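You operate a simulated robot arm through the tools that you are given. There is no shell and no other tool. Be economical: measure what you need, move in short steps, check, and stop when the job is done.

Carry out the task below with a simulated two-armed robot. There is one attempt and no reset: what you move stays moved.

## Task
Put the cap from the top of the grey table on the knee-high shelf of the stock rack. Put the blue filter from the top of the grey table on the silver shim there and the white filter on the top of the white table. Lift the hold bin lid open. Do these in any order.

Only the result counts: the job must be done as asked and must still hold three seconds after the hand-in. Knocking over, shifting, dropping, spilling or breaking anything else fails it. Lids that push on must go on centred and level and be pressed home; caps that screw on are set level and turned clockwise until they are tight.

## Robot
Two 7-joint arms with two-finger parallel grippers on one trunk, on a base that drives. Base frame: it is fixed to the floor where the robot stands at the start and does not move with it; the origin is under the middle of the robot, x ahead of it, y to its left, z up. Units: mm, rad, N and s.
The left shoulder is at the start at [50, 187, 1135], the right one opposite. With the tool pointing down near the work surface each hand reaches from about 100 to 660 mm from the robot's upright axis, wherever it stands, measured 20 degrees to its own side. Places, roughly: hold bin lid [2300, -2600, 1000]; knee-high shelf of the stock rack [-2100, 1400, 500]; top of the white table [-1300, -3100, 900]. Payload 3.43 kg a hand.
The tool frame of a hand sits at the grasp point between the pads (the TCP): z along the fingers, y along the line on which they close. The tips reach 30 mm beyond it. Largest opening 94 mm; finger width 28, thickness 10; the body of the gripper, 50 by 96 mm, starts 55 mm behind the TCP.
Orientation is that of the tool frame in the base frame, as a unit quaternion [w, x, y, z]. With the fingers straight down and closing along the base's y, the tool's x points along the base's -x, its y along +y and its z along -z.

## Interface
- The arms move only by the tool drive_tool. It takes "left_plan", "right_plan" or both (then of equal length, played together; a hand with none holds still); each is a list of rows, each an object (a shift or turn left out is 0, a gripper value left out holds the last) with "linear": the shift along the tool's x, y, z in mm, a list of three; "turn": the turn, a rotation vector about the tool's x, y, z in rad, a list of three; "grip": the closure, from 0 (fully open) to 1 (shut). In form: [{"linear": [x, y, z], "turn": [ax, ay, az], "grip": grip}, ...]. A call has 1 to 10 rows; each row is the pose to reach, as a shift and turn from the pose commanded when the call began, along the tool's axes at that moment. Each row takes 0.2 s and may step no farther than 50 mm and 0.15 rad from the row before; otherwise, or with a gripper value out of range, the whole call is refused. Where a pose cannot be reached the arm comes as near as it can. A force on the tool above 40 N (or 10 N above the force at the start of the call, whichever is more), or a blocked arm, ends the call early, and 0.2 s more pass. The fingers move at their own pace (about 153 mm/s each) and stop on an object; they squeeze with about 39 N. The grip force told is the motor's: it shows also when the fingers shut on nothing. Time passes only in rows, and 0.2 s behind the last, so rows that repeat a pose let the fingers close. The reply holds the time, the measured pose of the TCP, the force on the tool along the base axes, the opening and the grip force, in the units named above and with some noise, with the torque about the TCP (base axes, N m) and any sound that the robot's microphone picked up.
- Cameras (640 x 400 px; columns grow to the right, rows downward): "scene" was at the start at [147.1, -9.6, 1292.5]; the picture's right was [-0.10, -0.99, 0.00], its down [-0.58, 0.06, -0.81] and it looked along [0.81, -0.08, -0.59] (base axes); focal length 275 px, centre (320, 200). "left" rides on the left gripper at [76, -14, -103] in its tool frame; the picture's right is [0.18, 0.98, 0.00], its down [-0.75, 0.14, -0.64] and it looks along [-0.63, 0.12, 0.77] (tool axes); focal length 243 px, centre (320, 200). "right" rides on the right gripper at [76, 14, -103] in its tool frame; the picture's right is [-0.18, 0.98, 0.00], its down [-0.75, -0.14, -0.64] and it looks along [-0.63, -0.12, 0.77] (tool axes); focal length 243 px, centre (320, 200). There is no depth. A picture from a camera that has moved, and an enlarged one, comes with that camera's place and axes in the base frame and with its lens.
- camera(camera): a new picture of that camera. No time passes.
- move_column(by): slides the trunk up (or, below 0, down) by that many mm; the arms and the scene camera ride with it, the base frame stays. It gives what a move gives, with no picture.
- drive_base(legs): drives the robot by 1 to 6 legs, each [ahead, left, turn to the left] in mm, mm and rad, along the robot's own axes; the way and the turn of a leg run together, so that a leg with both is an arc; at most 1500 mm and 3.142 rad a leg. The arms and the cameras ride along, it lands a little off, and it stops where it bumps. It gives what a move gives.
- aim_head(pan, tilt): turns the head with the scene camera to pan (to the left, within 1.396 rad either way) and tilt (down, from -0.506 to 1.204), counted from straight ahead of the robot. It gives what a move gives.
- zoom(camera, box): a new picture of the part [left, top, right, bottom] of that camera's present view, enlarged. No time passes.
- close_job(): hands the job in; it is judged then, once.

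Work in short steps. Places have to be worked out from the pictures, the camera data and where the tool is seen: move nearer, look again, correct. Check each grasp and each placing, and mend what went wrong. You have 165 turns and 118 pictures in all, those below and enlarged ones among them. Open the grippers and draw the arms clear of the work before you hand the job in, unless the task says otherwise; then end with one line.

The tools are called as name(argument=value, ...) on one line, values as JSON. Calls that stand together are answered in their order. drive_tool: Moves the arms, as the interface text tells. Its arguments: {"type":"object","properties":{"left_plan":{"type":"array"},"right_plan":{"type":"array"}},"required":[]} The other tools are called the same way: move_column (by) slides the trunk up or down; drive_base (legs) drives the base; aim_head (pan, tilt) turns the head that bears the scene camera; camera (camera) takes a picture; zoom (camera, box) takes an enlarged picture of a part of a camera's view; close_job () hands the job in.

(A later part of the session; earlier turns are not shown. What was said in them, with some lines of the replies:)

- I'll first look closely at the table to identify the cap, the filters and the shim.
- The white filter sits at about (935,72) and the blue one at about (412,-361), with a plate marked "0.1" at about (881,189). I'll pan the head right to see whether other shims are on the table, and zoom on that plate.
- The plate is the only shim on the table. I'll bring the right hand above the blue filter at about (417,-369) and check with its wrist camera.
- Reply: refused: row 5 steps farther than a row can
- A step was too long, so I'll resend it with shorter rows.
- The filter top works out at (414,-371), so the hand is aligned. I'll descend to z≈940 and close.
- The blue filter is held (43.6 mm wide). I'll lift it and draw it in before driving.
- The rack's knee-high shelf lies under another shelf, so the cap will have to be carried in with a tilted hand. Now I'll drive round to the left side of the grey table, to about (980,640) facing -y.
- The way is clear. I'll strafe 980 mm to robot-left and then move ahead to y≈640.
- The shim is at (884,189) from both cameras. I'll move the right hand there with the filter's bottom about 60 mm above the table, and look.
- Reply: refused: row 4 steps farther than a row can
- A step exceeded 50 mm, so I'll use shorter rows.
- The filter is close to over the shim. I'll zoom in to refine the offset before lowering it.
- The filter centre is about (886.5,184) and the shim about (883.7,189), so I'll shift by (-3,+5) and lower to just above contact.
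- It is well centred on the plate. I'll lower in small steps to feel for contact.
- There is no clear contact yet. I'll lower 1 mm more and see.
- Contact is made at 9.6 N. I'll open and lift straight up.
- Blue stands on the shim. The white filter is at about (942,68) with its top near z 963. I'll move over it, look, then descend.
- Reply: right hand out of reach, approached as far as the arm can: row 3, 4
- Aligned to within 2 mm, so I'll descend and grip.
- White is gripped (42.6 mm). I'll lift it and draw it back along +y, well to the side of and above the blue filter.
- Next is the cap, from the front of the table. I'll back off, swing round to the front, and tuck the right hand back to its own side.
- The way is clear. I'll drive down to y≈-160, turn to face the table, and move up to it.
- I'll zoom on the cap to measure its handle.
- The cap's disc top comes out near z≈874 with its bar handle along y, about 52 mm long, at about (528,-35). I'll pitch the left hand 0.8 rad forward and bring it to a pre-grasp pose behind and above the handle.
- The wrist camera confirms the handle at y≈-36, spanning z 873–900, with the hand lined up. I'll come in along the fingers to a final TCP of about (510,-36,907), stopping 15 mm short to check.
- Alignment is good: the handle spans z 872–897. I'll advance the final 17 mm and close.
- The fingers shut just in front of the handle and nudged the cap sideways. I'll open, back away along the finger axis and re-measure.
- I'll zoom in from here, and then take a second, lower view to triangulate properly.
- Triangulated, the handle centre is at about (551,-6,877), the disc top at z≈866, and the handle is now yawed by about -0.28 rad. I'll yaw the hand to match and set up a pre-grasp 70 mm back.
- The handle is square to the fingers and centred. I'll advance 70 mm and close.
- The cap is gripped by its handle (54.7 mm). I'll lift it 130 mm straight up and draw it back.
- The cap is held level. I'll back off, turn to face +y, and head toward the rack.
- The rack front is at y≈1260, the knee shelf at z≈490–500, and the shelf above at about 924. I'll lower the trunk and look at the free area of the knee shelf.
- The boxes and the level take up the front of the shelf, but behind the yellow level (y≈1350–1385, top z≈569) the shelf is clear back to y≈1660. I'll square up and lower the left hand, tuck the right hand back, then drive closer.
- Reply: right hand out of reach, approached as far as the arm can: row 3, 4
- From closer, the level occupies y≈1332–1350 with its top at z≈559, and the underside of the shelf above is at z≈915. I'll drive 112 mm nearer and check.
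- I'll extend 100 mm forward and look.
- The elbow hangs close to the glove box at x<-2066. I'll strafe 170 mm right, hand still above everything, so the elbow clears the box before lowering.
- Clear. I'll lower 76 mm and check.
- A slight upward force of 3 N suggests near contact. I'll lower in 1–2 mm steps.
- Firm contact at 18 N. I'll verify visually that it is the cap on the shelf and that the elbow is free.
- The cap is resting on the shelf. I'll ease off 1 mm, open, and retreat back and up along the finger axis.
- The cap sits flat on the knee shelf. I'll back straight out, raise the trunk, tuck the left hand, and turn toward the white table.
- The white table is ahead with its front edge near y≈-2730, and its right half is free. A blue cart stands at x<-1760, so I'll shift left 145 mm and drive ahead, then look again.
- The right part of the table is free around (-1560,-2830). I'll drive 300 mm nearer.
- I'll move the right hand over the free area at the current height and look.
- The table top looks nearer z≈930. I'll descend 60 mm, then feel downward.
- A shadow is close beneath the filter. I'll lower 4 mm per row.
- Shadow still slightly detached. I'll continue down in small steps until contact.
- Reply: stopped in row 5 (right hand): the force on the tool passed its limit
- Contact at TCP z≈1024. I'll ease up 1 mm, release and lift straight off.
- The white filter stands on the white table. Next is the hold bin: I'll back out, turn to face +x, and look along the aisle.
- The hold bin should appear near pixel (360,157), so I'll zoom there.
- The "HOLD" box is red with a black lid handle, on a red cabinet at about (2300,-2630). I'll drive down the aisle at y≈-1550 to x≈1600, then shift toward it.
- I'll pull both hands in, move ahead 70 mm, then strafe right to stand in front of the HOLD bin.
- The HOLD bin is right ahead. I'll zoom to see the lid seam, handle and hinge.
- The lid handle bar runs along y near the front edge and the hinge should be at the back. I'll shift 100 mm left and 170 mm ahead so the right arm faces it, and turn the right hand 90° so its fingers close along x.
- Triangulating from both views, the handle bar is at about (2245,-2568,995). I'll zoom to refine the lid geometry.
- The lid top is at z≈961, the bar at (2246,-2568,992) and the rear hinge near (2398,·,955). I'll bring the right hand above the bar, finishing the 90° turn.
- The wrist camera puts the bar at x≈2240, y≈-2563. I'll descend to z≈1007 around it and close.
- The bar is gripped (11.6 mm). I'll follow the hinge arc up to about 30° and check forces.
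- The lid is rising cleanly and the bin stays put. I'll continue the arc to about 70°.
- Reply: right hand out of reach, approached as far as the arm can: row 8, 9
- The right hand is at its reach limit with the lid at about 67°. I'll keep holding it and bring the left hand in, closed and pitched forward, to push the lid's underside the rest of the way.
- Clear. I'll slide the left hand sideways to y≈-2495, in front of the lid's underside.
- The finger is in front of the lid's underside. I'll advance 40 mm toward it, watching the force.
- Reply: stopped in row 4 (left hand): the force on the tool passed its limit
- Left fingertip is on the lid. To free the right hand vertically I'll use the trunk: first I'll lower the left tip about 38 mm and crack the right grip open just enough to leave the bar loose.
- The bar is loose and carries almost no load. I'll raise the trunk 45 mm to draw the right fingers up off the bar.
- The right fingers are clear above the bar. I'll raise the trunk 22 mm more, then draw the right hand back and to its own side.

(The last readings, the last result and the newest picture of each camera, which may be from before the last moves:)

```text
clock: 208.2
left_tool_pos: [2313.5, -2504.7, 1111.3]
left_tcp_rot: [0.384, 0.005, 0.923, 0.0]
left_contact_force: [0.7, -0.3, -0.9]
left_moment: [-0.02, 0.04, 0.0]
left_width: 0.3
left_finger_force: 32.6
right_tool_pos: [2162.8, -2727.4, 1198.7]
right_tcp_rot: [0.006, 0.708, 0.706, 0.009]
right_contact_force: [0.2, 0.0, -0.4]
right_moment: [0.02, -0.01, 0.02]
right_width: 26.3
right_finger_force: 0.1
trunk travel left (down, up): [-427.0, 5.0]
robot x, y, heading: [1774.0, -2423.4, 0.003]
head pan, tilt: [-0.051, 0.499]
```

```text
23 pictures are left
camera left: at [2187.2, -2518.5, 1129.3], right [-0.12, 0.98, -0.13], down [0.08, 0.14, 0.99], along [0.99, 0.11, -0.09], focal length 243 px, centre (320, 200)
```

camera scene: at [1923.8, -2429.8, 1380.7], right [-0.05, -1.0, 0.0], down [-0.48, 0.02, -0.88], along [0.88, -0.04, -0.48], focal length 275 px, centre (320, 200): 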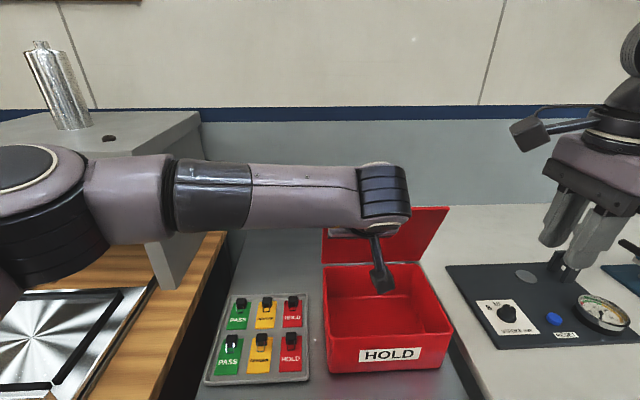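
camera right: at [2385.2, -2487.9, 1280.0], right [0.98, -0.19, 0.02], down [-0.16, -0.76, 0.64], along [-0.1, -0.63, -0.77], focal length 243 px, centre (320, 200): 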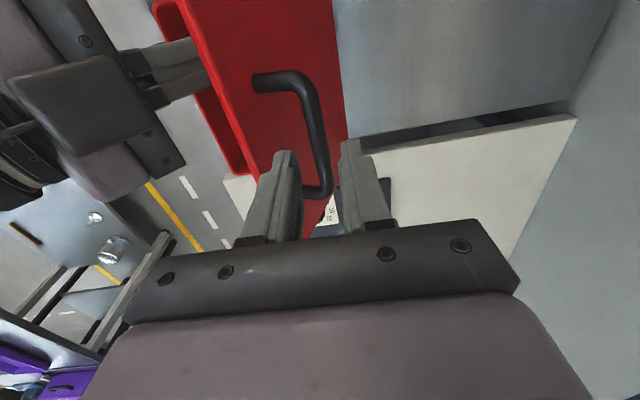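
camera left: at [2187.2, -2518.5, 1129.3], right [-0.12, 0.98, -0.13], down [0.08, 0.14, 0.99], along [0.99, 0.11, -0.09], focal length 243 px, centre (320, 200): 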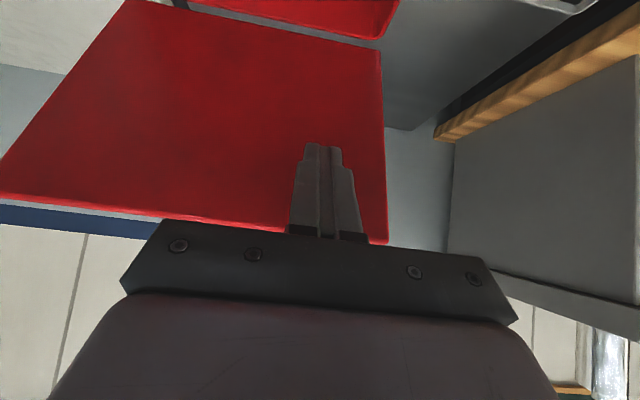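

The lid is staying up. Now I'll push it with the left fingertip forward past vertical.

drive_tool(left_plan=[{"linear": [-3, 0, 10]}, {"linear": [-6, 0, 20]}, {"linear": [-9.5, 0, 31]}, {"linear": [-13, 0, 42]}, {"linear": [-16, 0, 52]}, {"linear": [-19, 0, 62]}, {"linear": [-22, 0, 72]}, {"linear": [-25, 0, 82]}, {"linear": [-25, 0, 82]}])

camera(camera="left")

camera(camera="scene")

```text
clock: 210.2
left_tool_pos: [2388.2, -2506.7, 1071.0]
left_tcp_rot: [0.383, 0.005, 0.924, -0.001]
left_contact_force: [0.2, 0.5, 0.0]
left_moment: [-0.01, 0.02, 0.05]
left_width: 0.0
left_finger_force: 33.0
right_tool_pos: [2162.5, -2727.5, 1198.9]
right_tcp_rot: [0.006, 0.708, 0.706, 0.009]
right_contact_force: [-0.2, -0.2, -0.7]
right_moment: [0.01, -0.01, 0.02]
right_width: 26.3
right_finger_force: 0.1
trunk travel left (down, up): [-427.0, 5.0]
robot x, y, heading: [1775.5, -2425.3, 0.002]
head pan, tilt: [-0.051, 0.499]
```

```text
22 pictures are left
camera left: at [2262.7, -2519.0, 1089.6], right [-0.12, 0.98, -0.13], down [0.08, 0.14, 0.99], along [0.99, 0.11, -0.09], focal length 243 px, centre (320, 200)
```

left: 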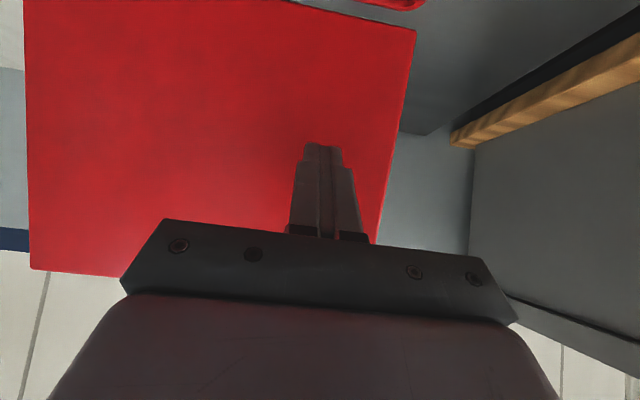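

```text
21 pictures are left
camera scene: at [1923.6, -2429.7, 1380.7], right [-0.05, -1.0, 0.0], down [-0.48, 0.02, -0.88], along [0.88, -0.04, -0.48], focal length 275 px, centre (320, 200)
```

scene: 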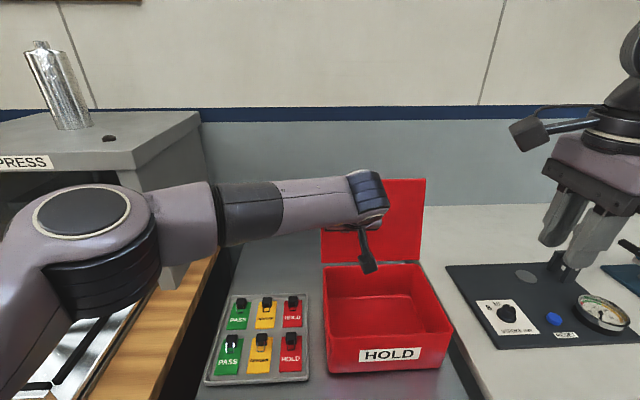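

The lid is about vertical with no resistance. I'll push 25 mm more.

drive_tool(left_plan=[{"linear": [-6, 0, 6]}, {"linear": [-12, 0, 12]}, {"linear": [-17.6, 0, 17.7]}, {"linear": [-17.6, 0, 17.7]}])

camera(camera="left")

```text
clock: 210.8
left_tool_pos: [2391.7, -2506.4, 1071.1]
left_tcp_rot: [0.379, 0.004, 0.925, 0.001]
left_contact_force: [-23.1, 9.1, 11.0]
left_moment: [0.13, -0.09, 0.3]
left_width: 0.0
left_finger_force: 33.3
right_tool_pos: [2158.5, -2726.0, 1201.1]
right_tcp_rot: [0.007, 0.708, 0.706, 0.01]
right_contact_force: [-0.4, 0.6, 0.9]
right_moment: [0.0, -0.02, -0.01]
right_width: 26.4
right_finger_force: 0.1
trunk travel left (down, up): [-427.0, 5.0]
robot x, y, heading: [1774.5, -2421.2, 0.002]
head pan, tilt: [-0.051, 0.499]
stopped in row 2 (left hand): the force on the tool passed its limit (the readings are from after the stop); the commanded pose is now the measured one
```

```text
20 pictures are left
camera left: at [2265.3, -2519.5, 1091.1], right [-0.12, 0.98, -0.13], down [0.09, 0.14, 0.99], along [0.99, 0.11, -0.1], focal length 243 px, centre (320, 200)
```

left: 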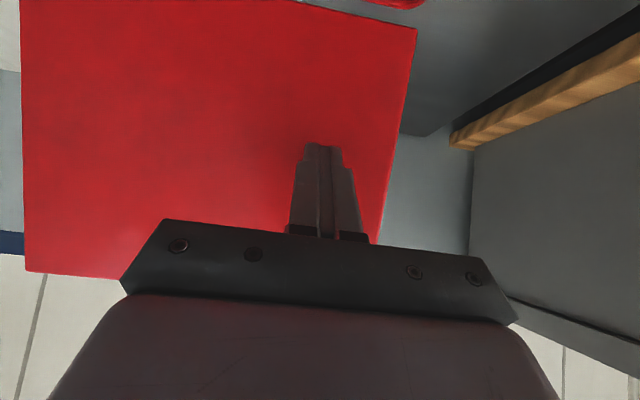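

The lid has reached its stop. I'll withdraw the left hand straight back and check that the lid stays open.

drive_tool(left_plan=[{"linear": [20, 0, -20]}, {"linear": [50, 0, -50]}, {"linear": [80, 0, -80]}, {"linear": [80, 40, -80]}, {"linear": [80, 85, -80]}, {"linear": [80, 130, -80]}, {"linear": [80, 175, -80]}, {"linear": [80, 200, -80]}, {"linear": [80, 200, -80]}])

camera(camera="scene")

```text
clock: 212.8
left_tool_pos: [2283.2, -2306.8, 1071.2]
left_tcp_rot: [0.378, 0.005, 0.926, 0.001]
left_contact_force: [0.6, 0.8, 0.2]
left_moment: [-0.02, 0.02, -0.02]
left_width: 0.1
left_finger_force: 33.1
right_tool_pos: [2162.4, -2727.9, 1198.2]
right_tcp_rot: [0.006, 0.708, 0.706, 0.009]
right_contact_force: [1.0, -0.6, 0.0]
right_moment: [0.0, -0.01, 0.01]
right_width: 26.3
right_finger_force: 0.0
trunk travel left (down, up): [-427.0, 5.0]
robot x, y, heading: [1772.8, -2423.6, -0.004]
head pan, tilt: [-0.051, 0.499]
```

```text
19 pictures are left
camera scene: at [1923.1, -2429.7, 1380.7], right [-0.05, -1.0, 0.0], down [-0.48, 0.02, -0.88], along [0.88, -0.04, -0.48], focal length 275 px, centre (320, 200)
```

scene: 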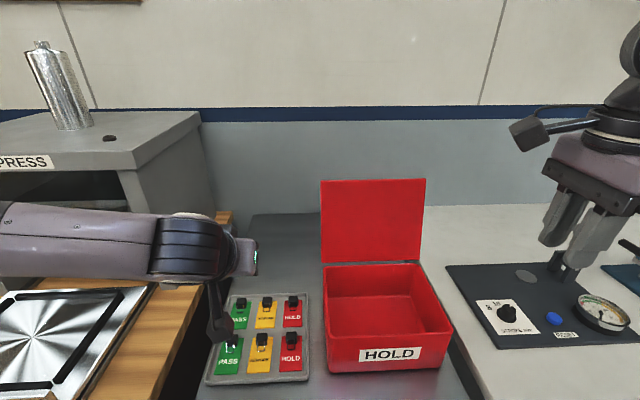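

The lid stays fully open by itself. I'll open both grippers and draw the arms back clear.

drive_base(legs=[[-130, 0, 0]])

drive_tool(left_plan=[{"linear": [0, 0, -30], "grip": 0}, {"linear": [0, 0, -60], "grip": 0}, {"linear": [0, 0, -60], "grip": 0}, {"linear": [0, 0, -60], "grip": 0}], right_plan=[{"linear": [0, 0, 0], "grip": 0}, {"linear": [0, 0, 0], "grip": 0}, {"linear": [0, 0, 0], "grip": 0}, {"linear": [0, 0, 0], "grip": 0}])

camera(camera="scene")

```text
clock: 214.0
left_tool_pos: [2152.8, -2306.0, 1070.6]
left_tcp_rot: [0.378, 0.005, 0.926, 0.001]
left_contact_force: [-0.2, -0.6, 0.0]
left_moment: [0.01, -0.01, -0.01]
left_width: 0.0
left_finger_force: 32.8
right_tool_pos: [2033.3, -2726.1, 1200.1]
right_tcp_rot: [0.005, 0.708, 0.707, 0.009]
right_contact_force: [-0.4, 0.8, -1.0]
right_moment: [0.0, -0.06, 0.01]
right_width: 26.5
right_finger_force: 0.1
trunk travel left (down, up): [-427.0, 5.0]
robot x, y, heading: [1644.2, -2424.7, 0.004]
head pan, tilt: [-0.051, 0.499]
```

```text
clock: 215.0
left_tool_pos: [2111.7, -2305.2, 1112.9]
left_tcp_rot: [0.377, 0.004, 0.926, 0.0]
left_contact_force: [-0.8, 0.0, -0.2]
left_moment: [0.0, -0.01, 0.03]
left_width: 94.1
left_finger_force: 0.1
right_tool_pos: [2034.5, -2727.5, 1199.0]
right_tcp_rot: [0.006, 0.708, 0.706, 0.008]
right_contact_force: [0.6, 0.2, -0.3]
right_moment: [0.0, 0.02, 0.0]
right_width: 94.1
right_finger_force: 0.0
trunk travel left (down, up): [-427.0, 5.0]
robot x, y, heading: [1643.6, -2425.8, 0.006]
head pan, tilt: [-0.051, 0.499]
```

```text
18 pictures are left
camera scene: at [1794.2, -2429.5, 1380.7], right [-0.05, -1.0, 0.0], down [-0.48, 0.02, -0.88], along [0.88, -0.04, -0.48], focal length 275 px, centre (320, 200)
```

scene: 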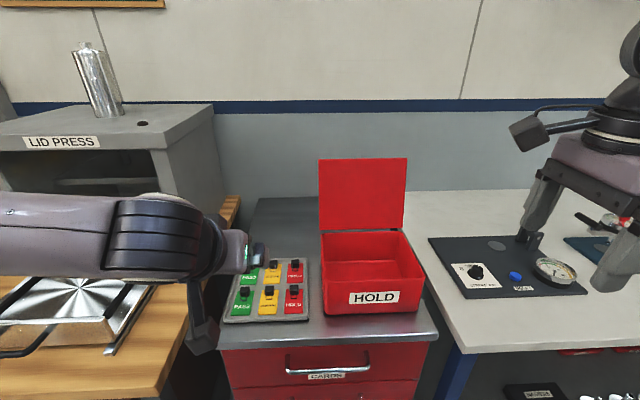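

All four results are in place, both grippers are open and the arms are clear, so I'm handing the job in.

close_job()

```text
The job is handed in.
```

The job is handed in: the cap is on the knee-high shelf, the blue filter is on the shim, the white filter is on the white table, and the hold bin lid stands open.
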